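You operate a simulated robot arm through the tools that you are given. There is no shell and no other tool. Be economical: measure what you need, move in short steps, check, and stop when the job is done.

The job below is to be done with a simulated two-armed robot. You get a single attempt, and the scene is never put back.

Task
Hold the small deep pan on the spice top steady with one hand and put the grease tin in it with the other.

Only the result counts: the job must be done as asked and must still hold three seconds after the hand-in. Knocking over, shifting, dropping, spilling or breaking anything else fails it.

Robot
Two 7-joint arms with two-finger parallel grippers on one trunk, on a base that drives. Base frame: it is fixed to the floor where the robot stands at the start and does not move with it; the origin is under the middle of the robot, x ahead of it, y to its left, z up; the surface under the hand at the start is at about z = 0.9. Readings come in m, rad, newtons and seconds.
The left shoulder is at the start at [0.069, 0.182, 1.111], the right one opposite. With the tool pointing down near the work surface each hand reaches from about 0.3 to 0.74 m from the robot's upright axis, wherever it stands, measured 20 degrees to its own side. Places, roughly: small deep pan [-0.25, 3.5, 1]. Payload 3.91 kg a hand.
The tool frame of a hand sits at the grasp point between the pads (the TCP): z along the fingers, y along the line on which they close. The tips reach 0.03 m beyond it. The gripper opens to 0.11 m. The fingers are 0.02 m wide and 0.01 m thick; the gripper's body (0.048 by 0.112 m) begins 0.055 m behind the TCP.
Orientation is told as [roll, pitch, yaw] about the base's x, y, z axes, in that order, counted from this pose: with the fingers straight down and closing along the base's y, the tool's x points along the base's -x, its y along +y and its z along -z.

Tools
- The arms move only by the tool move_arm. It takes "left_motion", "right_motion" or both (then of equal length, played together; a hand with none holds still); each is a list of rows, each a list of 7 numbers: the turn, a rotation vector about the tool's x, y, z in units of 4 degrees (1.0 is 4 degrees), then the shift along the tool's x, y, z in units of 20 mm (1.0 is 20 mm), then the opening, from 0 (shut) to 1 (fully open). In form: [[ax, ay, az, tx, ty, tz, jaw], ...]. A call has 1 to 20 rows; each row shifts and turns the commanded pose from where the row before left it, along the tool's axes as they then stand. A call with a number of a shift or a turn outside -1 to 1 is refused whole. A row lasts 0.2 s, in which the tool goes at most 0.05 m and 0.15 rad; a call with a longer step from one row to the next is refused whole, and so is a gripper value outside its range. A pose out of reach is approached as far as the arm can. The call stops where the force on the tool passes 40 N (or 10 N more than at its start, if that is more) or the arm is blocked; 0.2 s more then pass. The fingers move at their own pace (about 0.072 m/s each) and stop on an object; they squeeze with about 31 N. The grip force told is the motor's: it shows also when the fingers shut on nothing. Time passes only in rows, and 0.2 s behind the last, so rows that do not move let the fingers close. The reply holds the time, the measured pose of the TCP, the force on the tool along the base axes, the opening and the grip force, in the units named above and with some noise, with the torque about the TCP (base axes, N m) and any sound that the robot's microphone picked up.
- Cameras (640 x 400 px; columns grow to the right, rows downward): "scene" is now at [0.2086, -0.0199, 1.3158]; the picture's right is [-0.19, -0.98, 0.00], its down [-0.48, 0.09, -0.87] and it looks along [0.86, -0.17, -0.48] (base axes); focal length 263 px, centre (320, 200). "left" rides on the left gripper at [0.072, -0.017, -0.103] in its tool frame; the picture's right is [0.23, 0.97, 0.00], its down [-0.76, 0.18, -0.62] and it looks along [-0.61, 0.14, 0.78] (tool axes); focal length 222 px, centre (320, 200). "right" rides on the right gripper at [0.072, 0.017, -0.103] in its tool frame; the picture's right is [-0.23, 0.97, 0.00], its down [-0.76, -0.18, -0.62] and it looks along [-0.61, -0.14, 0.78] (tool axes); focal length 222 px, centre (320, 200). There is no depth. A picture from a camera that has moved, and an enlarged one, comes with that camera's place and axes in the base frame and with its lens. The place of the scene camera against the robot may be out by one fixed shift of up to 0.012 m in any direction.
- grab_frame(camera): a new picture of that camera. No time passes.
- move_column(by): slides the trunk up (or, below 0, down) by that many m; the arms and the scene camera ride with it, the base frame stays. It gives what a move gives, with no picture.
- roll_base(legs): drives the robot by 1 to 6 legs, each [ahead, left, turn to the left] in m, m and rad, along the robot's own axes; the way and the turn of a leg run together, so that a leg with both is an arc; at most 1.5 m and 3.142 rad a leg. The arms and the cameras ride along, it lands a little off, and it stops where it bumps. It gives what a move gives.
- aim_head(pan, tilt): turns the head with the scene camera to pan (to the left, within 1.396 rad either way) and tilt (down, from -0.506 to 1.204), counted from straight ahead of the robot. It gives what a move gives.
- inspect(camera, box): a new picture of the part [left, top, right, bottom] of that camera's present view, enlarged. No time passes.
- close_job(): hands the job in; it is judged then, once.

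Work in short steps. Places have to be worked out from the pictures, the camera data and where the tool is seen: move nearer, look again, correct. Check each grasp and each placing, and mend what went wrong. You have 120 turns and 108 pictures in all, those below and enlarged ones among them. Open the grippers and draw the arms clear of the work before you hand the job in, unless the task says otherwise; then end with one line.

The tools are called after ">>>" by a JSON object that holds its "method" and its "body". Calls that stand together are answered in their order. move_arm: Moves the arms, as the interface text tells. Its arguments: {"type":"object","properties":{"left_motion":{"type":"array"},"right_motion":{"type":"array"}},"required":[]} The other tools are called the same way: move_column (by) slides the trunk up or down; roll_base (legs) drives the base; aim_head (pan, tilt) turns the head that bears the scene camera; grab_frame (camera) takes a picture; inspect (camera, box) takes an enlarged picture of a part of a camera's view; close_job () hands the job in.

At the start:

```text
time_s: 0.0
left_tcp_pos: [0.4239, 0.0868, 1.1862]
left_orientation: [0.0, -0.001, -0.001]
left_wrist_force: [-0.3, 0.5, 0.7]
left_moment: [-0.01, -0.02, 0.01]
left_width: 0.11
left_grip_force: 0.1
right_tcp_pos: [0.3754, -0.2141, 1.1493]
right_orientation: [0.0, 0.0, 0.0]
right_wrist_force: [0.1, -0.4, -0.2]
right_moment: [0.02, -0.01, 0.0]
right_width: 0.1101
right_grip_force: 0.0
trunk travel left (down, up): [-0.375, 0.139]
robot x, y, heading: [0.001, 0.0047, -0.005]
head pan, tilt: [-0.192, 0.506]
```

scene: 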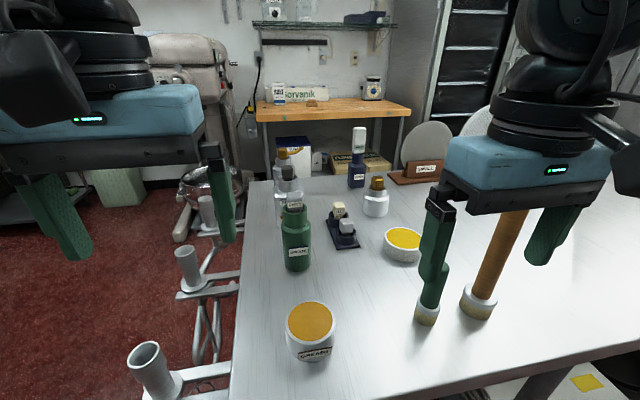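
right: 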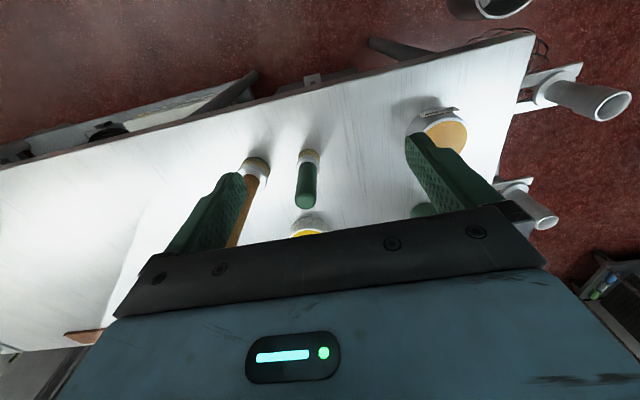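
left: 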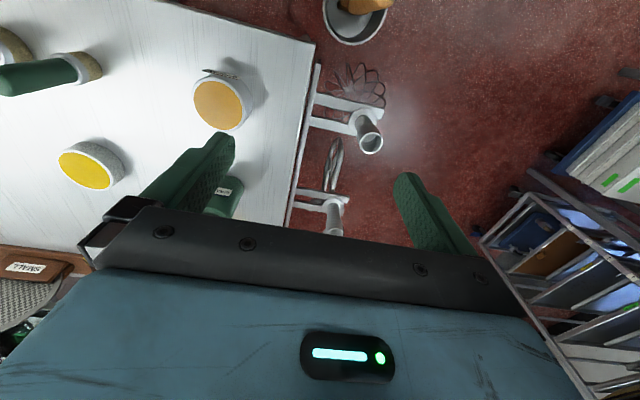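

The near tin with an orange top has a label; I enlarge it and the rest of the table to identify the grease tin.

>>> {"method": "inspect", "body": {"camera": "scene", "box": [260, 280, 360, 370]}}

>>> {"method": "inspect", "body": {"camera": "scene", "box": [250, 120, 450, 280]}}

```text
4.44 times, centred on (310, 325) of scene
camera zoom: at [0.2086, -0.0199, 1.3158], right [-0.19, -0.98, 0.0], down [-0.48, 0.09, -0.87], along [0.86, -0.17, -0.48], focal length 1169 px, centre (364, -356)
```

zoom: 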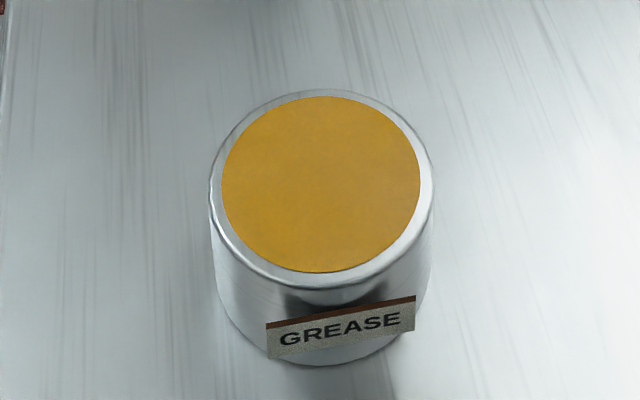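

```text
2.50 times, centred on (350, 200) of scene
camera zoom: at [0.2086, -0.0199, 1.3158], right [-0.19, -0.98, 0.0], down [-0.48, 0.09, -0.87], along [0.86, -0.17, -0.48], focal length 657 px, centre (245, 200)
```

zoom: 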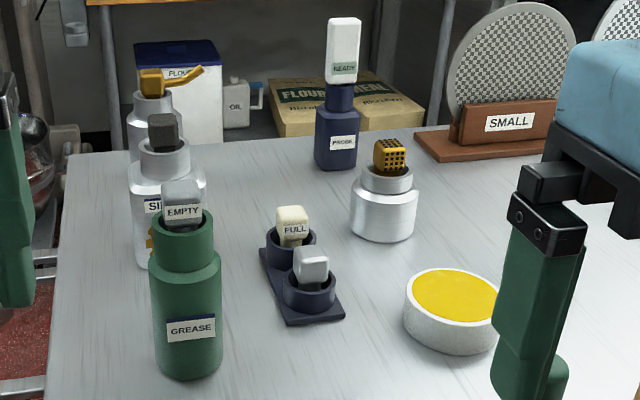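

The grease tin is at roughly [0.48, -0.06], top z about 0.943, about 80 mm across. Before choosing hands I look left toward the pan.

>>> {"method": "aim_head", "body": {"pan": 1.39, "tilt": 0.2}}

>>> {"method": "grab_frame", "body": {"camera": "scene"}}

```text
time_s: 1.6
left_tcp_pos: [0.4224, 0.0886, 1.1861]
left_orientation: [-0.001, -0.001, 0.0]
left_wrist_force: [0.1, -0.7, 0.2]
left_moment: [-0.01, -0.01, 0.0]
left_width: 0.1099
left_grip_force: 0.0
right_tcp_pos: [0.3749, -0.2136, 1.1482]
right_orientation: [0.0, -0.002, -0.001]
right_wrist_force: [-0.1, -0.3, 0.3]
right_moment: [-0.01, -0.05, -0.04]
right_width: 0.11
right_grip_force: 0.1
trunk travel left (down, up): [-0.375, 0.139]
robot x, y, heading: [0.0027, 0.0024, 0.004]
head pan, tilt: [1.389, 0.201]
```

```text
102 pictures are left
camera scene: at [0.1363, 0.089, 1.3441], right [0.98, -0.18, 0.0], down [-0.04, -0.2, -0.98], along [0.18, 0.96, -0.2], focal length 263 px, centre (320, 200)
```

scene: 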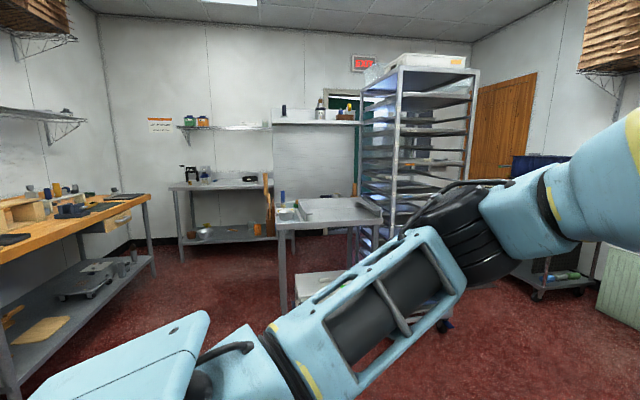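

The pan should project near (240,174), on the far steel table. I enlarge there.

>>> {"method": "inspect", "body": {"camera": "scene", "box": [150, 110, 310, 250]}}

>>> {"method": "inspect", "body": {"camera": "scene", "box": [260, 150, 420, 310]}}

```text
2.86 times, centred on (230, 180) of scene
camera zoom: at [0.1363, 0.089, 1.3441], right [0.98, -0.18, 0.0], down [-0.04, -0.2, -0.98], along [0.18, 0.96, -0.2], focal length 751 px, centre (577, 257)
```

zoom: 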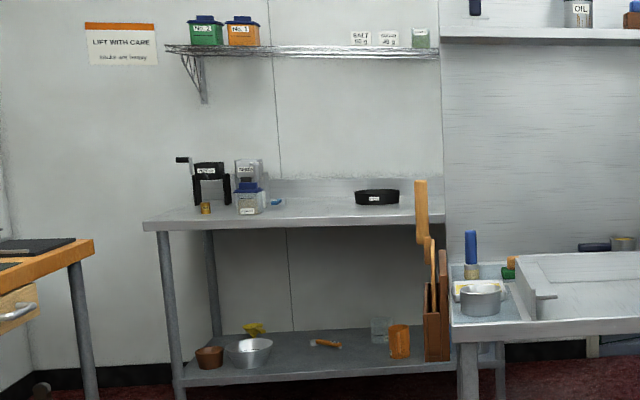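

```text
2.50 times, centred on (340, 230) of scene
camera zoom: at [0.1363, 0.089, 1.3441], right [0.98, -0.18, 0.0], down [-0.04, -0.2, -0.98], along [0.18, 0.96, -0.2], focal length 657 px, centre (270, 125)
```

zoom: 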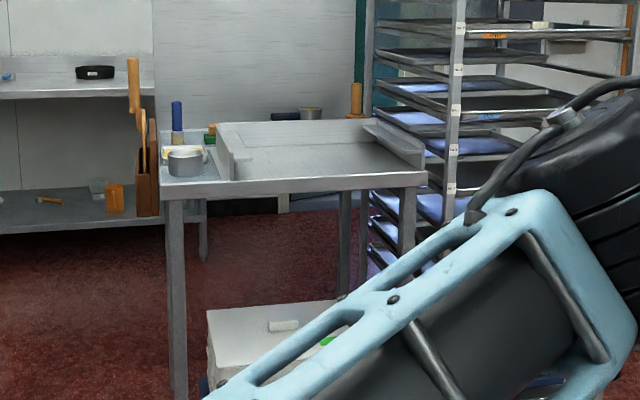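

The black pan on the far steel table matches the given place (spice top). I'll take the tin with the right hand: move the left hand aside and the right hand above the tin, then look.

>>> {"method": "move_arm", "body": {"left_motion": [[0, 0, 0, 0, 0.7, 0, 1], [0, 0, 0, 0, 0.7, 0, 1], [0, 0, 0, 0, 0.7, 0, 1], [0, 0, 0, 0, 0.7, 0, 1], [0, 0, 0, 0, 0.7, 0, 1], [0, 0, 0, 0, 0.7, 0, 1], [0, 0, 0, 0, 0.7, 0, 1], [0, 0, 0, 0, 0.7, 0, 1], [0, 0, 0, 0, 0.7, 0, 1]], "right_motion": [[0, 0, 0, -0.58, 0.867, 0.4, 1], [0, 0, 0, -0.58, 0.867, 0.4, 1], [0, 0, 0, -0.58, 0.867, 0.4, 1], [0, 0, 0, -0.58, 0.867, 0.4, 1], [0, 0, 0, -0.58, 0.867, 0.4, 1], [0, 0, 0, -0.58, 0.867, 0.4, 1], [0, 0, 0, -0.58, 0.867, 0.4, 1], [0, 0, 0, -0.58, 0.867, 0.4, 1], [0, 0, 0, -0.58, 0.867, 0.4, 1]]}}

>>> {"method": "aim_head", "body": {"pan": -0.1, "tilt": 0.8}}

>>> {"method": "grab_frame", "body": {"camera": "scene"}}

>>> {"method": "grab_frame", "body": {"camera": "right"}}

```text
time_s: 3.6
left_tcp_pos: [0.422, 0.2148, 1.1866]
left_orientation: [0.0, 0.0, 0.0]
left_wrist_force: [-0.2, 0.5, 0.8]
left_moment: [-0.03, -0.01, -0.02]
left_width: 0.1101
left_grip_force: 0.1
right_tcp_pos: [0.4525, -0.1271, 1.0946]
right_orientation: [0.003, 0.0, -0.005]
right_wrist_force: [0.2, 0.4, 0.5]
right_moment: [0.01, 0.01, -0.01]
right_width: 0.1097
right_grip_force: 0.0
right hand out of reach, approached as far as the arm can: row 6, 7, 8, 9
trunk travel left (down, up): [-0.375, 0.139]
robot x, y, heading: [0.0027, -0.0004, -0.002]
head pan, tilt: [1.389, 0.201]
```

```text
time_s: 5.2
left_tcp_pos: [0.423, 0.2129, 1.1851]
left_orientation: [-0.001, 0.0, 0.002]
left_wrist_force: [0.0, -0.5, -0.2]
left_moment: [0.03, -0.01, 0.01]
left_width: 0.1102
left_grip_force: 0.2
right_tcp_pos: [0.4534, -0.1277, 1.093]
right_orientation: [0.001, -0.002, -0.004]
right_wrist_force: [-0.5, 0.0, -0.1]
right_moment: [0.0, -0.03, -0.02]
right_width: 0.1101
right_grip_force: 0.1
trunk travel left (down, up): [-0.375, 0.139]
robot x, y, heading: [-0.0018, 0.0033, 0.003]
head pan, tilt: [-0.099, 0.799]
```

```text
99 pictures are left
camera scene: at [0.1996, -0.0105, 1.2905], right [-0.1, -1.0, 0.0], down [-0.71, 0.07, -0.7], along [0.69, -0.07, -0.72], focal length 263 px, centre (320, 200)
```

scene: 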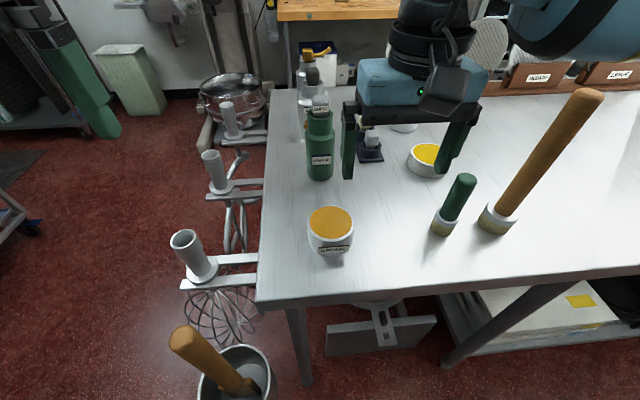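

```text
98 pictures are left
camera right: at [0.3798, -0.1102, 1.1959], right [0.23, 0.97, 0.0], down [0.76, -0.18, 0.62], along [0.61, -0.14, -0.78], focal length 222 px, centre (320, 200)
```

right: 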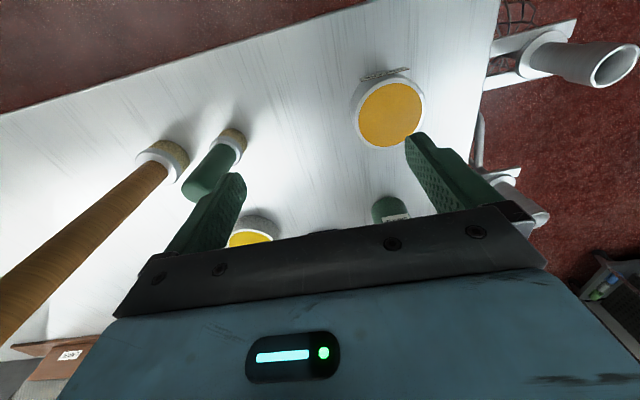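

All views agree on the tin at about [0.479, -0.053, top 0.943]. The right arm can't cross further to the middle, so I turn the base left in place by 0.3 rad so the tin lies to the right-hand side.

>>> {"method": "roll_base", "body": {"legs": [[0, 0, 0.3]]}}

>>> {"method": "grab_frame", "body": {"camera": "right"}}

```text
time_s: 6.6
left_tcp_pos: [0.3395, 0.3286, 1.1854]
left_orientation: [0.0, -0.001, 0.302]
left_wrist_force: [1.3, -0.2, -0.1]
left_moment: [0.02, 0.01, 0.03]
left_width: 0.11
left_grip_force: 0.1
right_tcp_pos: [0.4703, 0.0128, 1.0942]
right_orientation: [0.002, -0.002, 0.297]
right_wrist_force: [1.0, 0.1, -0.2]
right_moment: [0.01, 0.01, -0.02]
right_width: 0.11
right_grip_force: 0.0
trunk travel left (down, up): [-0.375, 0.139]
robot x, y, heading: [-0.005, -0.0019, 0.303]
head pan, tilt: [-0.099, 0.799]
```

```text
97 pictures are left
camera right: at [0.3955, 0.008, 1.196], right [-0.07, 1.0, 0.0], down [0.78, 0.05, 0.62], along [0.62, 0.04, -0.78], focal length 222 px, centre (320, 200)
```

right: 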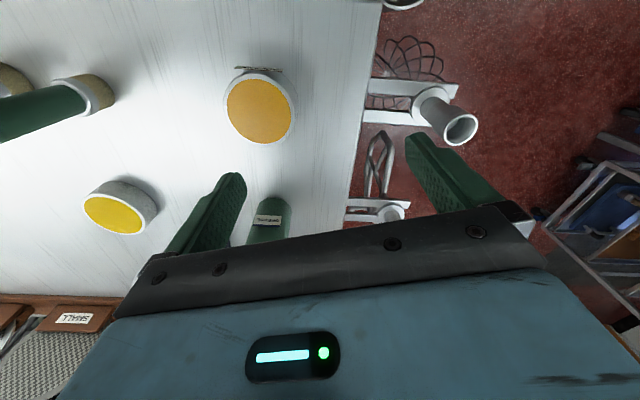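

The tin is re-measured at about [0.475, -0.053]. I move the right hand above it, at z about 1.0.

>>> {"method": "move_arm", "body": {"right_motion": [[0, 0, 0, 0.136, -0.65, 0.9, 1], [0, 0, 0, 0.136, -0.65, 0.9, 1], [0, 0, 0, 0.136, -0.65, 0.9, 1], [0, 0, 0, 0.136, -0.65, 0.9, 1], [0, 0, 0, 0.136, -0.65, 0.9, 1]]}}

>>> {"method": "grab_frame", "body": {"camera": "right"}}

>>> {"method": "grab_frame", "body": {"camera": "scene"}}

```text
time_s: 7.8
left_tcp_pos: [0.3395, 0.3289, 1.186]
left_orientation: [0.001, 0.0, 0.3]
left_wrist_force: [-0.1, 0.2, 0.6]
left_moment: [0.02, -0.01, 0.0]
left_width: 0.1099
left_grip_force: 0.2
right_tcp_pos: [0.4758, -0.0537, 1.0033]
right_orientation: [0.002, 0.0, 0.297]
right_wrist_force: [-0.2, 0.8, -0.1]
right_moment: [-0.02, -0.01, -0.02]
right_width: 0.1101
right_grip_force: 0.0
trunk travel left (down, up): [-0.375, 0.139]
robot x, y, heading: [0.0014, 0.0005, 0.3]
head pan, tilt: [-0.099, 0.799]
```

```text
96 pictures are left
camera right: at [0.4018, -0.0584, 1.1056], right [-0.07, 1.0, 0.0], down [0.78, 0.05, 0.62], along [0.62, 0.04, -0.78], focal length 222 px, centre (320, 200)
```

right: 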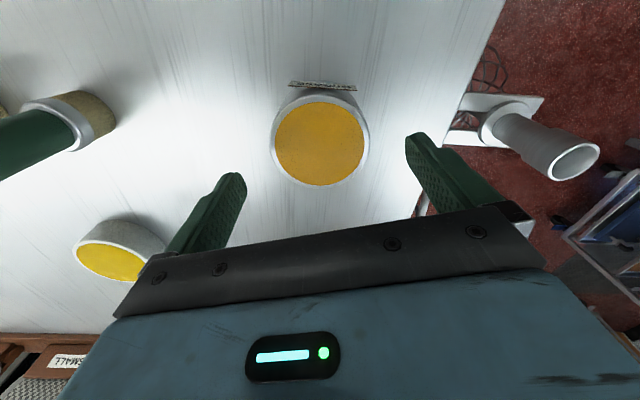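

```text
95 pictures are left
camera scene: at [0.1929, 0.05, 1.2904], right [0.2, -0.98, 0.0], down [-0.7, -0.14, -0.7], along [0.68, 0.14, -0.72], focal length 263 px, centre (320, 200)
```

scene: 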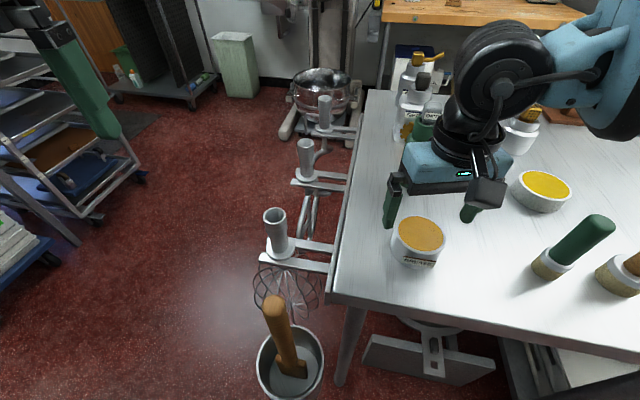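

Aligned within 3 mm. Lower to z≈0.938 with a tiny correction.

>>> {"method": "move_arm", "body": {"right_motion": [[0, 0, 0, 0.1, 0, 0.8, 1], [0, 0, 0, 0.05, 0, 0.8, 1], [0, 0, 0, 0, 0, 0.8, 1], [0, 0, 0, 0, 0, 0.8, 1]]}}

>>> {"method": "grab_frame", "body": {"camera": "right"}}

```text
time_s: 8.8
left_tcp_pos: [0.3405, 0.3288, 1.1864]
left_orientation: [0.0, 0.0, 0.302]
left_wrist_force: [0.7, 0.0, -0.3]
left_moment: [-0.01, 0.02, 0.0]
left_width: 0.11
left_grip_force: 0.0
right_tcp_pos: [0.4749, -0.0536, 0.9391]
right_orientation: [0.005, 0.0, 0.296]
right_wrist_force: [-0.2, -0.6, 0.3]
right_moment: [0.0, 0.0, 0.01]
right_width: 0.1099
right_grip_force: 0.1
trunk travel left (down, up): [-0.375, 0.139]
robot x, y, heading: [0.0003, 0.0031, 0.301]
head pan, tilt: [-0.099, 0.799]
```

```text
94 pictures are left
camera right: at [0.3987, -0.0589, 1.0414], right [-0.07, 1.0, 0.0], down [0.78, 0.05, 0.62], along [0.62, 0.04, -0.78], focal length 222 px, centre (320, 200)
```

right: 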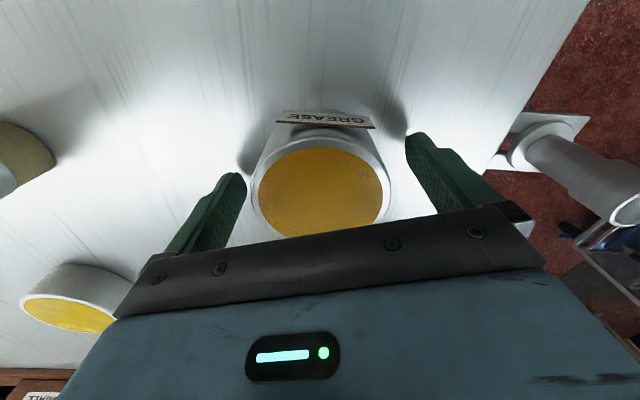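

The tin sits centred between the pads at tip height. I close the right gripper.

>>> {"method": "move_arm", "body": {"right_motion": [[0, 0, 0, 0, 0, 0, 0.5], [0, 0, 0, 0, 0, 0, 0.3], [0, 0, 0, 0, 0, 0, 0.3], [0, 0, 0, 0, 0, 0, 0.3], [0, 0, 0, 0, 0, 0, 0.3]]}}

```text
time_s: 10.0
left_tcp_pos: [0.3389, 0.3279, 1.1855]
left_orientation: [0.0, -0.001, 0.303]
left_wrist_force: [0.0, 0.2, 0.2]
left_moment: [0.01, 0.02, 0.02]
left_width: 0.11
left_grip_force: 0.0
right_tcp_pos: [0.4735, -0.0546, 0.9396]
right_orientation: [0.002, -0.002, 0.298]
right_wrist_force: [-0.3, -1.7, 0.3]
right_moment: [-0.16, -0.01, -0.03]
right_width: 0.0759
right_grip_force: 30.9
trunk travel left (down, up): [-0.375, 0.139]
robot x, y, heading: [-0.0025, -0.0, 0.299]
head pan, tilt: [-0.099, 0.799]
```

Gripped at 76 mm with 31 N. I lift it about 16 cm straight up and look.

>>> {"method": "move_arm", "body": {"right_motion": [[0, 0, 0, 0, 0, -0.4, 0.3], [0, 0, 0, 0, 0, -0.8, 0.3], [0, 0, 0, 0, 0, -0.9, 0.3], [0, 0, 0, 0, 0, -0.9, 0.3], [0, 0, 0, 0, 0, -0.9, 0.3], [0, 0, 0, 0, 0, -0.9, 0.3], [0, 0, 0, 0, 0, -0.9, 0.3], [0, 0, 0, 0, 0, -0.9, 0.3], [0, 0, 0, 0, 0, -0.9, 0.3], [0, 0, 0, 0, 0, -0.4, 0.3]]}}

>>> {"method": "grab_frame", "body": {"camera": "right"}}

>>> {"method": "aim_head", "body": {"pan": 1.0, "tilt": 0.7}}

>>> {"method": "grab_frame", "body": {"camera": "scene"}}

```text
time_s: 12.2
left_tcp_pos: [0.3404, 0.3301, 1.1858]
left_orientation: [0.0, 0.001, 0.301]
left_wrist_force: [1.4, 0.2, 0.5]
left_moment: [-0.02, -0.01, -0.02]
left_width: 0.11
left_grip_force: 0.1
right_tcp_pos: [0.4745, -0.0543, 1.0964]
right_orientation: [0.004, 0.0, 0.297]
right_wrist_force: [-1.1, 0.8, -4.5]
right_moment: [-0.01, 0.05, 0.0]
right_width: 0.0759
right_grip_force: 31.2
trunk travel left (down, up): [-0.375, 0.139]
robot x, y, heading: [0.001, 0.0011, 0.303]
head pan, tilt: [-0.099, 0.799]
```

```text
93 pictures are left
camera right: at [0.3985, -0.0594, 1.1993], right [-0.07, 1.0, 0.0], down [0.78, 0.05, 0.62], along [0.62, 0.04, -0.78], focal length 222 px, centre (320, 200)
```

right: 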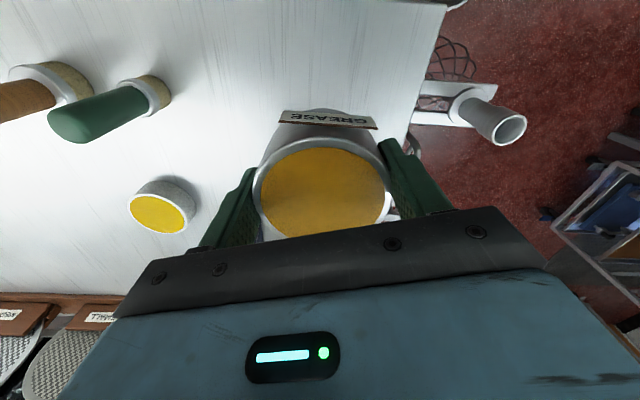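

```text
time_s: 13.6
left_tcp_pos: [0.3402, 0.3293, 1.1863]
left_orientation: [0.0, 0.0, 0.302]
left_wrist_force: [-0.5, -0.5, -0.3]
left_moment: [0.03, 0.0, -0.05]
left_width: 0.1101
left_grip_force: 0.0
right_tcp_pos: [0.4733, -0.055, 1.0963]
right_orientation: [0.003, -0.001, 0.296]
right_wrist_force: [-0.6, -0.4, -5.4]
right_moment: [0.02, 0.01, 0.04]
right_width: 0.076
right_grip_force: 30.9
trunk travel left (down, up): [-0.375, 0.139]
robot x, y, heading: [0.0027, -0.0021, 0.305]
head pan, tilt: [1.0, 0.7]
```

```text
92 pictures are left
camera scene: at [0.1367, 0.116, 1.2986], right [0.96, -0.27, 0.0], down [-0.17, -0.62, -0.76], along [0.2, 0.74, -0.64], focal length 263 px, centre (320, 200)
```

scene: 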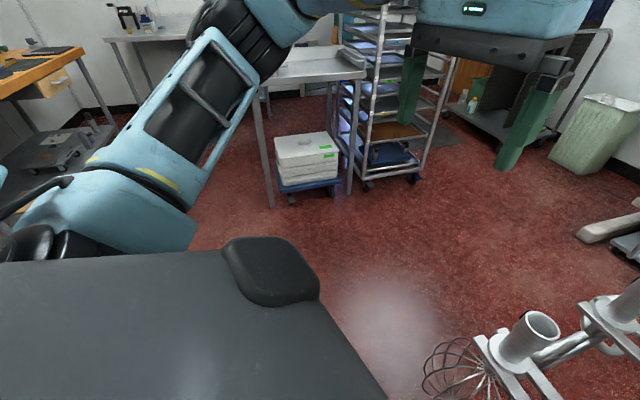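

Tin held (≈0.45 kg). A bucket stands near the robot on the floor; I look down there to judge clearance before driving.

>>> {"method": "aim_head", "body": {"pan": 0.5, "tilt": 1.2}}

>>> {"method": "grab_frame", "body": {"camera": "scene"}}

>>> {"method": "grab_frame", "body": {"camera": "left"}}

```text
time_s: 14.5
left_tcp_pos: [0.3399, 0.3296, 1.1868]
left_orientation: [0.0, -0.002, 0.302]
left_wrist_force: [0.2, -0.1, 0.7]
left_moment: [0.0, 0.0, 0.04]
left_width: 0.1102
left_grip_force: 0.2
right_tcp_pos: [0.4739, -0.0552, 1.0961]
right_orientation: [0.004, -0.001, 0.296]
right_wrist_force: [0.0, 0.6, -3.9]
right_moment: [-0.02, 0.03, 0.0]
right_width: 0.076
right_grip_force: 31.1
trunk travel left (down, up): [-0.375, 0.139]
robot x, y, heading: [0.0012, 0.0022, 0.302]
head pan, tilt: [0.499, 1.201]
```

```text
91 pictures are left
camera scene: at [0.1529, 0.0744, 1.2627], right [0.72, -0.7, 0.0], down [-0.65, -0.67, -0.36], along [0.25, 0.26, -0.93], focal length 263 px, centre (320, 200)
```

scene: 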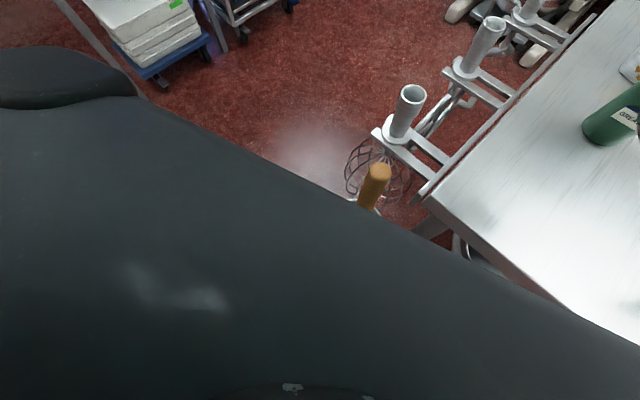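

```text
90 pictures are left
camera left: at [0.2773, 0.2921, 1.2906], right [-0.51, 0.86, 0.0], down [0.67, 0.4, 0.62], along [0.54, 0.32, -0.78], focal length 222 px, centre (320, 200)
```

left: 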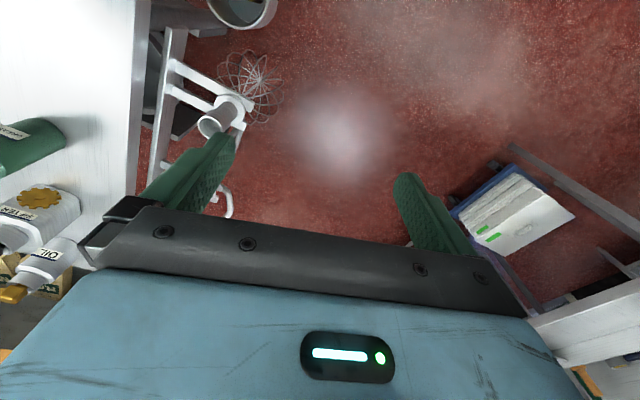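

The bucket is about 0.37 m from the axis. I back off 0.2 m first, then turn left to face +y, keeping clear of it.

>>> {"method": "roll_base", "body": {"legs": [[-0.2, 0, 0], [0, 0, 1.27]]}}

>>> {"method": "aim_head", "body": {"pan": 0.0, "tilt": 0.35}}

>>> {"method": "grab_frame", "body": {"camera": "scene"}}

```text
time_s: 19.2
left_tcp_pos: [-0.4053, 0.3633, 1.1844]
left_orientation: [0.001, 0.001, 1.571]
left_wrist_force: [0.0, 0.0, -0.1]
left_moment: [-0.01, 0.01, 0.03]
left_width: 0.1098
left_grip_force: 0.1
right_tcp_pos: [0.0019, 0.3758, 1.0972]
right_orientation: [0.004, -0.002, 1.568]
right_wrist_force: [-0.4, -0.7, -5.3]
right_moment: [-0.01, -0.02, 0.0]
right_width: 0.0761
right_grip_force: 31.5
trunk travel left (down, up): [-0.375, 0.139]
robot x, y, heading: [-0.1867, -0.0604, 1.571]
head pan, tilt: [0.499, 1.201]
```

```text
time_s: 20.4
left_tcp_pos: [-0.4053, 0.3626, 1.1857]
left_orientation: [-0.001, 0.0, 1.57]
left_wrist_force: [0.6, -0.2, -1.0]
left_moment: [-0.01, -0.02, -0.01]
left_width: 0.1102
left_grip_force: 0.1
right_tcp_pos: [0.0011, 0.3766, 1.0966]
right_orientation: [0.001, -0.001, 1.565]
right_wrist_force: [0.5, 0.3, -3.6]
right_moment: [-0.03, -0.01, -0.03]
right_width: 0.0761
right_grip_force: 31.0
trunk travel left (down, up): [-0.375, 0.139]
robot x, y, heading: [-0.1912, -0.061, 1.569]
head pan, tilt: [0.0, 0.351]
```

```text
89 pictures are left
camera scene: at [-0.1964, 0.1553, 1.3299], right [1.0, 0.0, 0.0], down [0.0, -0.34, -0.94], along [0.0, 0.94, -0.34], focal length 263 px, centre (320, 200)
```

scene: 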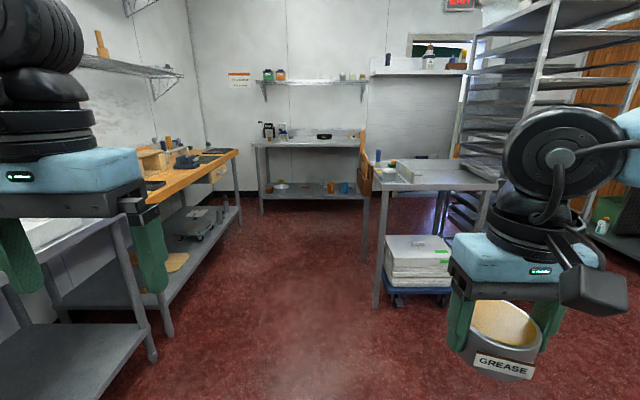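

The corridor ahead is clear, with the black pan on the far table. I shift left 0.2 m and drive ahead 1.9 m, then look again.

>>> {"method": "roll_base", "body": {"legs": [[0, 0.2, 0], [1.2, 0, 0], [0.7, 0, 0]]}}

>>> {"method": "grab_frame", "body": {"camera": "scene"}}

```text
time_s: 31.8
left_tcp_pos: [-0.6454, 2.2356, 1.1863]
left_orientation: [-0.001, 0.0, 1.591]
left_wrist_force: [0.4, 0.8, 0.2]
left_moment: [0.01, -0.01, 0.0]
left_width: 0.1098
left_grip_force: 0.1
right_tcp_pos: [-0.2408, 2.2568, 1.0977]
right_orientation: [0.001, 0.0, 1.586]
right_wrist_force: [0.3, 0.3, -5.2]
right_moment: [-0.03, -0.01, -0.01]
right_width: 0.0761
right_grip_force: 30.7
trunk travel left (down, up): [-0.375, 0.139]
robot x, y, heading: [-0.422, 1.818, 1.591]
head pan, tilt: [0.0, 0.351]
```

```text
88 pictures are left
camera scene: at [-0.4326, 2.0322, 1.33], right [1.0, 0.02, 0.0], down [0.01, -0.34, -0.94], along [-0.02, 0.94, -0.34], focal length 263 px, centre (320, 200)
```

scene: 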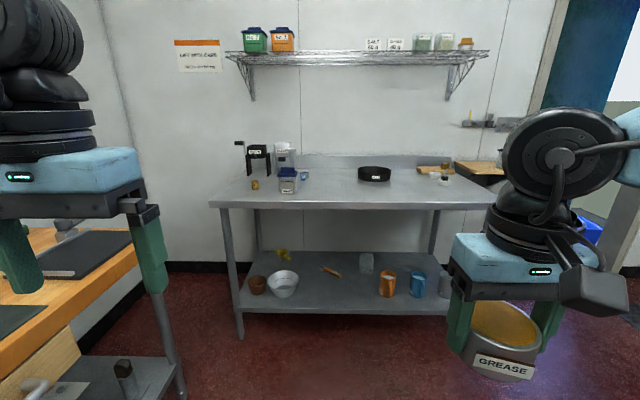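

>>> {"method": "inspect", "body": {"camera": "scene", "box": [200, 130, 500, 220]}}

>>> {"method": "inspect", "body": {"camera": "scene", "box": [335, 150, 415, 200]}}

```text
2.13 times, centred on (350, 175) of scene
camera zoom: at [-0.4326, 2.0322, 1.33], right [1.0, 0.02, 0.0], down [0.01, -0.34, -0.94], along [-0.02, 0.94, -0.34], focal length 561 px, centre (256, 253)
```

zoom: 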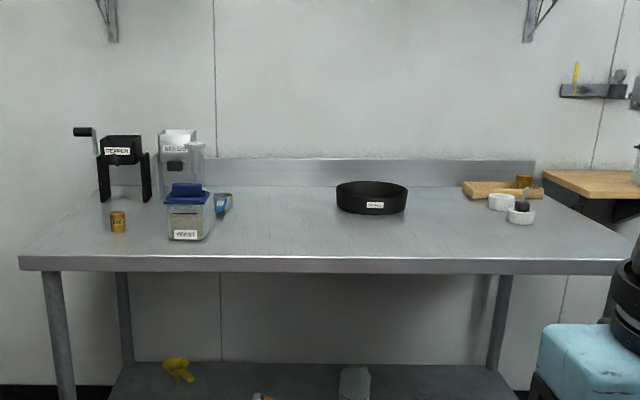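

```text
8.00 times, centred on (375, 175) of scene
camera zoom: at [-0.4326, 2.0322, 1.33], right [1.0, 0.02, 0.0], down [0.01, -0.34, -0.94], along [-0.02, 0.94, -0.34], focal length 2104 px, centre (-120, 400)
```

zoom: 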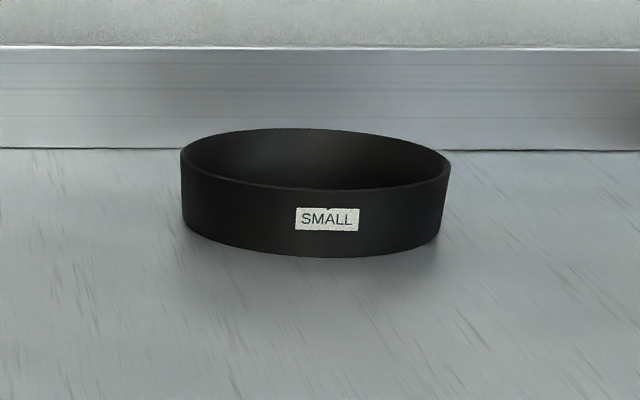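

The black pan labelled SMALL has no handle: about 0.19 m across and 0.05 m deep, near x≈-0.14. I drive ahead 0.5 m, and check the right side before shifting.

>>> {"method": "roll_base", "body": {"legs": [[0.5, 0, -0.02]]}}

>>> {"method": "aim_head", "body": {"pan": -0.6, "tilt": 0.7}}

>>> {"method": "grab_frame", "body": {"camera": "scene"}}

>>> {"method": "aim_head", "body": {"pan": -1.39, "tilt": 0.7}}

>>> {"method": "grab_frame", "body": {"camera": "scene"}}

```text
time_s: 34.7
left_tcp_pos: [-0.6422, 2.7377, 1.1861]
left_orientation: [0.0, 0.001, 1.569]
left_wrist_force: [-0.5, -0.6, 0.3]
left_moment: [0.01, 0.02, -0.01]
left_width: 0.1101
left_grip_force: 0.1
right_tcp_pos: [-0.2356, 2.7521, 1.0962]
right_orientation: [0.0, -0.001, 1.566]
right_wrist_force: [0.7, 1.0, -4.4]
right_moment: [-0.07, -0.02, -0.01]
right_width: 0.076
right_grip_force: 30.9
trunk travel left (down, up): [-0.375, 0.139]
robot x, y, heading: [-0.4297, 2.3161, 1.575]
head pan, tilt: [0.0, 0.351]
```

```text
time_s: 35.7
left_tcp_pos: [-0.643, 2.7393, 1.1855]
left_orientation: [0.0, 0.0, 1.571]
left_wrist_force: [0.7, -0.2, 0.1]
left_moment: [-0.02, 0.02, 0.02]
left_width: 0.11
left_grip_force: 0.1
right_tcp_pos: [-0.2359, 2.7522, 1.0961]
right_orientation: [0.001, -0.002, 1.564]
right_wrist_force: [0.2, 0.0, -3.8]
right_moment: [-0.02, -0.02, 0.02]
right_width: 0.0758
right_grip_force: 30.7
trunk travel left (down, up): [-0.375, 0.139]
robot x, y, heading: [-0.432, 2.3142, 1.567]
head pan, tilt: [-0.6, 0.7]
```

```text
85 pictures are left
camera scene: at [-0.385, 2.5074, 1.2987], right [0.83, -0.56, 0.0], down [-0.36, -0.53, -0.77], along [0.43, 0.63, -0.64], focal length 263 px, centre (320, 200)
```

scene: 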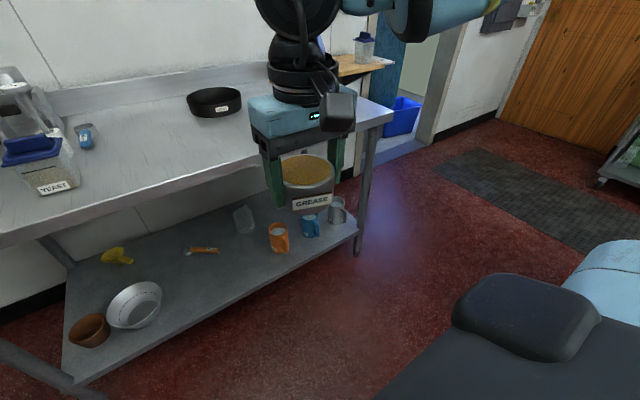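

```text
time_s: 36.9
left_tcp_pos: [-0.6415, 2.739, 1.1855]
left_orientation: [0.0, 0.0, 1.57]
left_wrist_force: [0.4, -0.6, -0.4]
left_moment: [-0.03, -0.01, 0.04]
left_width: 0.1101
left_grip_force: 0.1
right_tcp_pos: [-0.2349, 2.7515, 1.0968]
right_orientation: [0.0, -0.001, 1.565]
right_wrist_force: [-0.4, 0.3, -4.5]
right_moment: [-0.01, 0.02, -0.01]
right_width: 0.0759
right_grip_force: 31.0
trunk travel left (down, up): [-0.375, 0.139]
robot x, y, heading: [-0.4268, 2.3144, 1.573]
head pan, tilt: [-1.389, 0.7]
```

```text
84 pictures are left
camera scene: at [-0.3494, 2.4527, 1.2986], right [0.18, -0.98, 0.0], down [-0.63, -0.12, -0.76], along [0.75, 0.14, -0.64], focal length 263 px, centre (320, 200)
```

scene: 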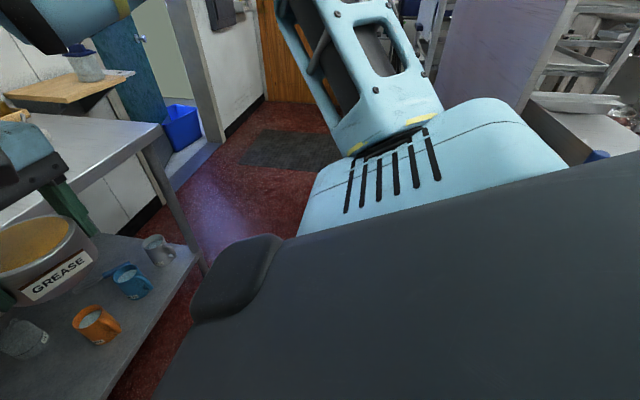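

Right side is clear of obstacles behind the table line. I advance 0.25 m, then shift right 0.26 m to face the pan, then look straight down at it.

>>> {"method": "roll_base", "body": {"legs": [[0.25, 0, 0], [0, -0.26, 0]]}}

>>> {"method": "aim_head", "body": {"pan": 0, "tilt": 0.7}}

>>> {"method": "grab_frame", "body": {"camera": "scene"}}

>>> {"method": "grab_frame", "body": {"camera": "left"}}

```text
time_s: 41.2
left_tcp_pos: [-0.376, 2.9873, 1.1865]
left_orientation: [-0.001, -0.001, 1.562]
left_wrist_force: [-0.2, 0.4, 0.2]
left_moment: [0.02, -0.01, -0.01]
left_width: 0.11
left_grip_force: 0.0
right_tcp_pos: [0.0304, 2.9976, 1.0959]
right_orientation: [0.002, -0.002, 1.557]
right_wrist_force: [-0.3, -0.3, -4.4]
right_moment: [-0.05, 0.02, 0.01]
right_width: 0.0758
right_grip_force: 31.0
trunk travel left (down, up): [-0.375, 0.139]
robot x, y, heading: [-0.1687, 2.5615, 1.563]
head pan, tilt: [-1.389, 0.7]
```

```text
time_s: 42.7
left_tcp_pos: [-0.3765, 2.9888, 1.1861]
left_orientation: [0.0, 0.0, 1.564]
left_wrist_force: [-0.4, -0.1, -0.6]
left_moment: [0.03, 0.02, -0.01]
left_width: 0.1099
left_grip_force: 0.1
right_tcp_pos: [0.0291, 2.9979, 1.0958]
right_orientation: [0.001, -0.001, 1.557]
right_wrist_force: [0.7, 0.0, -4.2]
right_moment: [0.03, 0.02, 0.01]
right_width: 0.0759
right_grip_force: 31.2
trunk travel left (down, up): [-0.375, 0.139]
robot x, y, heading: [-0.1634, 2.5645, 1.563]
head pan, tilt: [0.0, 0.7]
```

```text
83 pictures are left
camera scene: at [-0.1694, 2.7703, 1.2986], right [1.0, -0.01, 0.0], down [-0.01, -0.64, -0.76], along [0.01, 0.76, -0.64], focal length 263 px, centre (320, 200)
```

scene: 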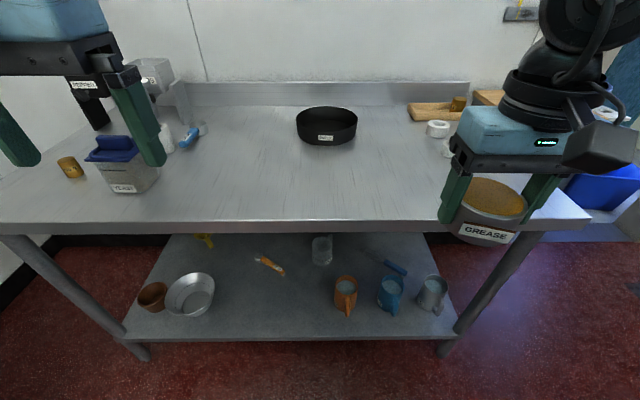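

```text
82 pictures are left
camera left: at [-0.3593, 2.9162, 1.2907], right [-0.98, -0.22, 0.0], down [-0.17, 0.76, 0.62], along [-0.14, 0.61, -0.78], focal length 222 px, centre (320, 200)
```

left: 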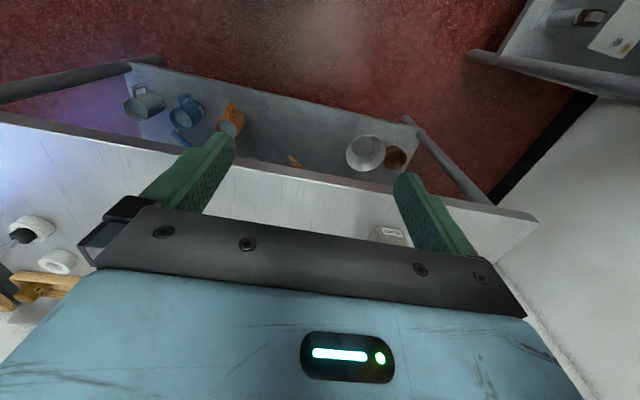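

The pan is about 0.98 m from the axis, so I need to come ~0.3 m closer. I look down to see the clearance between the robot's front and the table edge.

>>> {"method": "aim_head", "body": {"pan": 0, "tilt": 1.2}}

>>> {"method": "grab_frame", "body": {"camera": "scene"}}

```text
time_s: 43.6
left_tcp_pos: [-0.3773, 2.9885, 1.1852]
left_orientation: [-0.001, 0.0, 1.562]
left_wrist_force: [0.7, -0.2, 0.2]
left_moment: [0.01, 0.01, 0.0]
left_width: 0.11
left_grip_force: 0.0
right_tcp_pos: [0.0297, 2.9977, 1.0966]
right_orientation: [0.002, -0.002, 1.558]
right_wrist_force: [-0.5, -0.5, -4.5]
right_moment: [-0.02, 0.01, -0.01]
right_width: 0.0762
right_grip_force: 31.1
trunk travel left (down, up): [-0.375, 0.139]
robot x, y, heading: [-0.1646, 2.5639, 1.559]
head pan, tilt: [0.0, 1.201]
```

```text
81 pictures are left
camera scene: at [-0.1698, 2.7413, 1.2627], right [1.0, -0.01, 0.0], down [-0.01, -0.93, -0.36], along [0.0, 0.36, -0.93], focal length 263 px, centre (320, 200)
```

scene: 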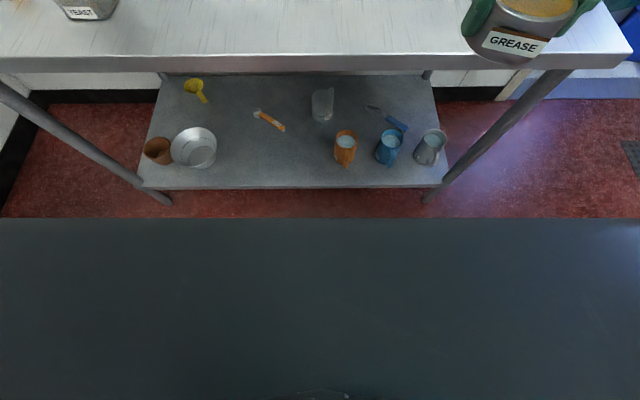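

The torso front is ~0.25 m ahead of the axis and the table edge ~0.57 m. I roll ahead 0.22 m and check for a bump.

>>> {"method": "roll_base", "body": {"legs": [[0.22, 0, 0]]}}

>>> {"method": "grab_frame", "body": {"camera": "scene"}}

```text
time_s: 45.3
left_tcp_pos: [-0.372, 3.2145, 1.1858]
left_orientation: [0.0, -0.001, 1.554]
left_wrist_force: [0.5, -0.2, 0.1]
left_moment: [0.0, 0.01, -0.02]
left_width: 0.1099
left_grip_force: 0.0
right_tcp_pos: [0.0361, 3.2196, 1.0968]
right_orientation: [0.001, -0.001, 1.551]
right_wrist_force: [0.2, -0.3, -5.0]
right_moment: [-0.05, -0.02, 0.05]
right_width: 0.076
right_grip_force: 31.3
trunk travel left (down, up): [-0.375, 0.139]
robot x, y, heading: [-0.1653, 2.7901, 1.556]
head pan, tilt: [0.0, 1.201]
```

```text
80 pictures are left
camera scene: at [-0.1658, 2.9653, 1.2626], right [1.0, -0.02, 0.0], down [-0.01, -0.93, -0.36], along [0.01, 0.36, -0.93], focal length 263 px, centre (320, 200)
```

scene: 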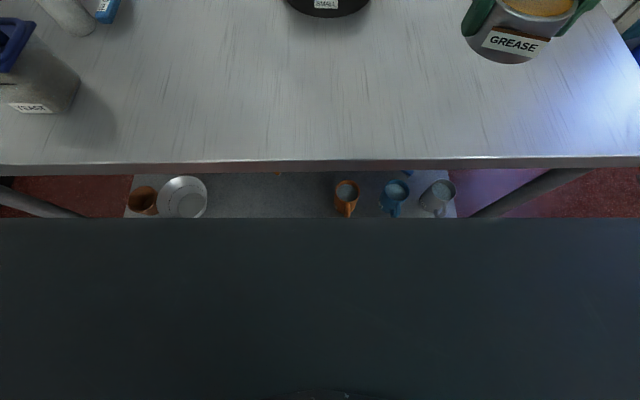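

Still clear. I measure the pan again from here at moderate tilt.

>>> {"method": "aim_head", "body": {"pan": 0, "tilt": 0.85}}

>>> {"method": "grab_frame", "body": {"camera": "scene"}}

>>> {"method": "inspect", "body": {"camera": "scene", "box": [270, 60, 380, 130]}}

```text
time_s: 46.2
left_tcp_pos: [-0.3706, 3.2143, 1.186]
left_orientation: [0.0, 0.0, 1.556]
left_wrist_force: [0.4, 0.7, -0.1]
left_moment: [0.04, -0.02, -0.02]
left_width: 0.1098
left_grip_force: 0.0
right_tcp_pos: [0.0363, 3.2209, 1.0966]
right_orientation: [0.002, -0.001, 1.549]
right_wrist_force: [-0.1, 0.4, -4.9]
right_moment: [-0.04, 0.03, 0.0]
right_width: 0.076
right_grip_force: 31.4
trunk travel left (down, up): [-0.375, 0.139]
robot x, y, heading: [-0.1656, 2.7865, 1.555]
head pan, tilt: [0.0, 0.85]
```

```text
79 pictures are left
camera scene: at [-0.1654, 2.9872, 1.2863], right [1.0, -0.02, 0.0], down [-0.01, -0.75, -0.66], along [0.01, 0.66, -0.75], focal length 263 px, centre (320, 200)
```

scene: 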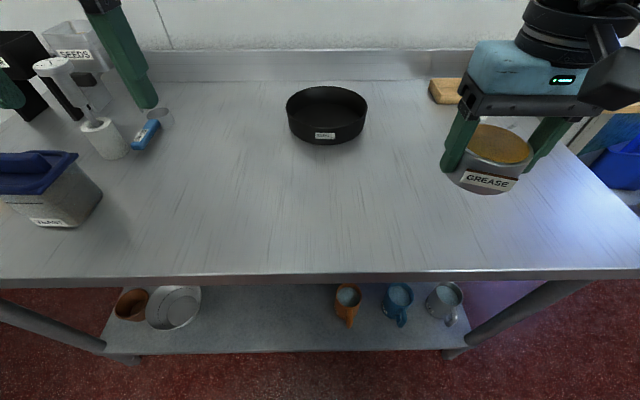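

```text
5.71 times, centred on (325, 95) of scene
camera zoom: at [-0.1654, 2.9872, 1.2863], right [1.0, -0.02, 0.0], down [-0.01, -0.75, -0.66], along [0.01, 0.66, -0.75], focal length 1503 px, centre (291, 800)
```

zoom: 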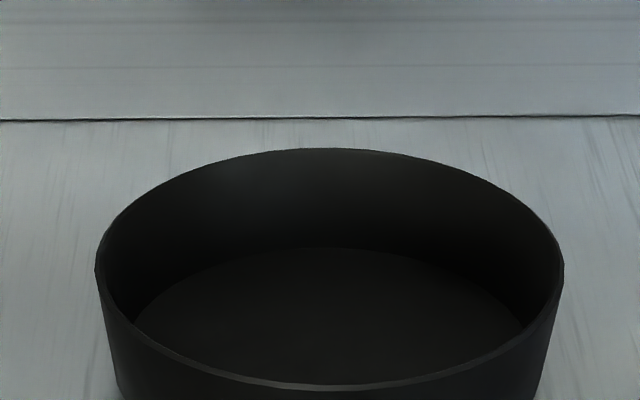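

Rim centre is at about [-0.14, 3.55, 0.97], 0.19 m across, table z≈0.925; 0.76 m from the axis. I creep ahead another 0.07 m.

>>> {"method": "roll_base", "body": {"legs": [[0.07, 0, 0]]}}

```text
time_s: 47.2
left_tcp_pos: [-0.3696, 3.2844, 1.186]
left_orientation: [0.001, 0.0, 1.555]
left_wrist_force: [-0.5, -0.6, -0.9]
left_moment: [-0.02, 0.0, 0.04]
left_width: 0.1099
left_grip_force: 0.0
right_tcp_pos: [0.0363, 3.2895, 1.0961]
right_orientation: [0.003, 0.0, 1.551]
right_wrist_force: [0.7, 0.0, -4.6]
right_moment: [-0.06, -0.02, 0.03]
right_width: 0.0758
right_grip_force: 30.9
trunk travel left (down, up): [-0.375, 0.139]
robot x, y, heading: [-0.1631, 2.8569, 1.552]
head pan, tilt: [0.0, 0.85]
```

No bump. Another 0.05 m.

>>> {"method": "roll_base", "body": {"legs": [[0.05, 0, 0]]}}

>>> {"method": "grab_frame", "body": {"camera": "scene"}}

>>> {"method": "grab_frame", "body": {"camera": "left"}}

>>> {"method": "grab_frame", "body": {"camera": "right"}}

```text
time_s: 48.1
left_tcp_pos: [-0.3688, 3.3335, 1.1861]
left_orientation: [0.0, -0.001, 1.554]
left_wrist_force: [-0.6, 0.2, 0.3]
left_moment: [-0.01, 0.01, 0.01]
left_width: 0.1099
left_grip_force: 0.1
right_tcp_pos: [0.0368, 3.3388, 1.0961]
right_orientation: [0.0, 0.0, 1.552]
right_wrist_force: [0.9, 0.3, -4.6]
right_moment: [-0.02, 0.02, 0.0]
right_width: 0.0758
right_grip_force: 30.8
trunk travel left (down, up): [-0.375, 0.139]
robot x, y, heading: [-0.1646, 2.9051, 1.553]
head pan, tilt: [0.0, 0.85]
```

```text
77 pictures are left
camera scene: at [-0.1634, 3.1059, 1.2864], right [1.0, -0.02, 0.0], down [-0.01, -0.75, -0.66], along [0.01, 0.66, -0.75], focal length 263 px, centre (320, 200)
```

scene: 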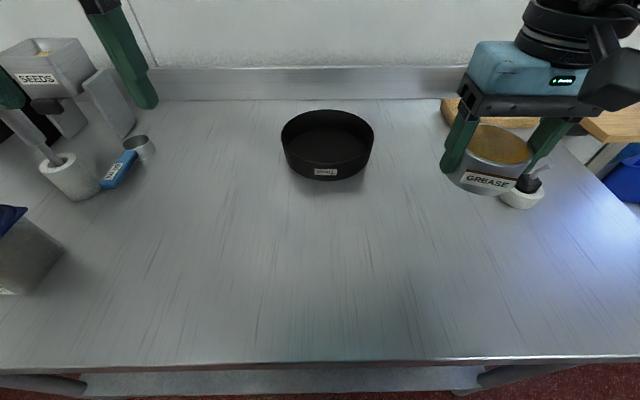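

```text
76 pictures are left
camera left: at [-0.3521, 3.2596, 1.2907], right [-0.98, -0.21, 0.0], down [-0.17, 0.76, 0.62], along [-0.13, 0.61, -0.78], focal length 222 px, centre (320, 200)
```

left: 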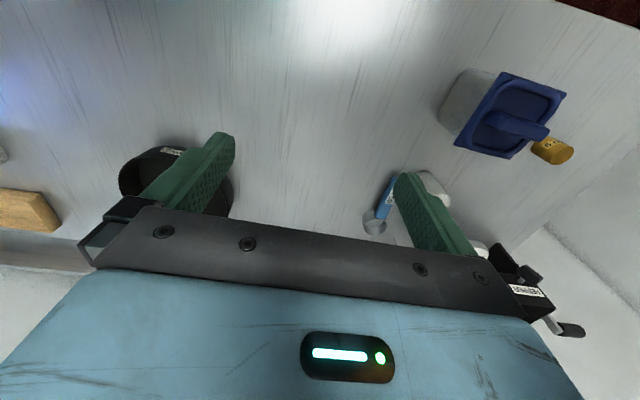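

```text
75 pictures are left
camera right: at [0.0183, 3.2671, 1.199], right [-0.97, 0.25, 0.0], down [0.19, 0.76, 0.62], along [0.15, 0.6, -0.78], focal length 222 px, centre (320, 200)
```

right: 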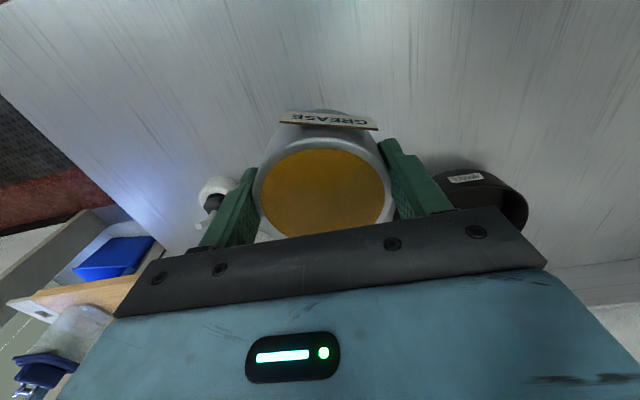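

Consistent: pan centre ≈[-0.142, 3.553], rim z≈0.97. I bring the left hand, jaws narrowed to 40 mm, to a hover above the pan's back-left wall to test reach.

>>> {"method": "move_arm", "body": {"left_motion": [[0, 0, 0, -0.6, -0.8, 0.2, 0.36], [0, 0, 0, -0.6, -0.8, 0.2, 0.36], [0, 0, 0, -0.6, -0.8, 0.2, 0.36], [0, 0, 0, -0.9, -0.55, 0.4, 0.36], [0, 0, 0, -0.95, -0.5, 0.4, 0.36], [0, 0, 0, -0.95, -0.5, 0.4, 0.36], [0, 0, 0, -0.95, -0.5, 0.4, 0.36], [0, 0, 0, -0.95, -0.5, 0.4, 0.36], [0, 0, 0, -0.95, -0.5, 0.4, 0.36], [0, 0, 0, -0.95, -0.5, 0.4, 0.36]]}}

>>> {"method": "grab_frame", "body": {"camera": "scene"}}

```text
time_s: 50.3
left_tcp_pos: [-0.2468, 3.4989, 1.1186]
left_orientation: [0.001, -0.001, 1.555]
left_wrist_force: [0.1, -0.4, 0.0]
left_moment: [0.01, -0.05, -0.04]
left_width: 0.0396
left_grip_force: 0.1
right_tcp_pos: [0.0383, 3.3379, 1.0971]
right_orientation: [0.002, 0.0, 1.552]
right_wrist_force: [-0.6, 0.1, -4.3]
right_moment: [-0.03, 0.01, -0.02]
right_width: 0.0761
right_grip_force: 31.5
trunk travel left (down, up): [-0.375, 0.139]
robot x, y, heading: [-0.1589, 2.9054, 1.559]
head pan, tilt: [0.0, 0.85]
```

```text
74 pictures are left
camera scene: at [-0.1629, 3.1059, 1.2863], right [1.0, -0.02, 0.0], down [-0.01, -0.75, -0.66], along [0.01, 0.66, -0.75], focal length 263 px, centre (320, 200)
```

scene: 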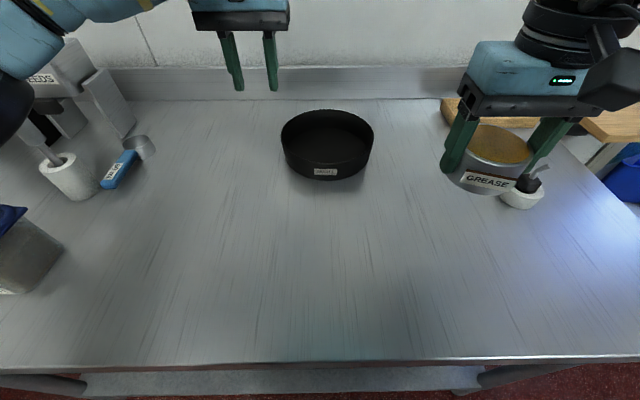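

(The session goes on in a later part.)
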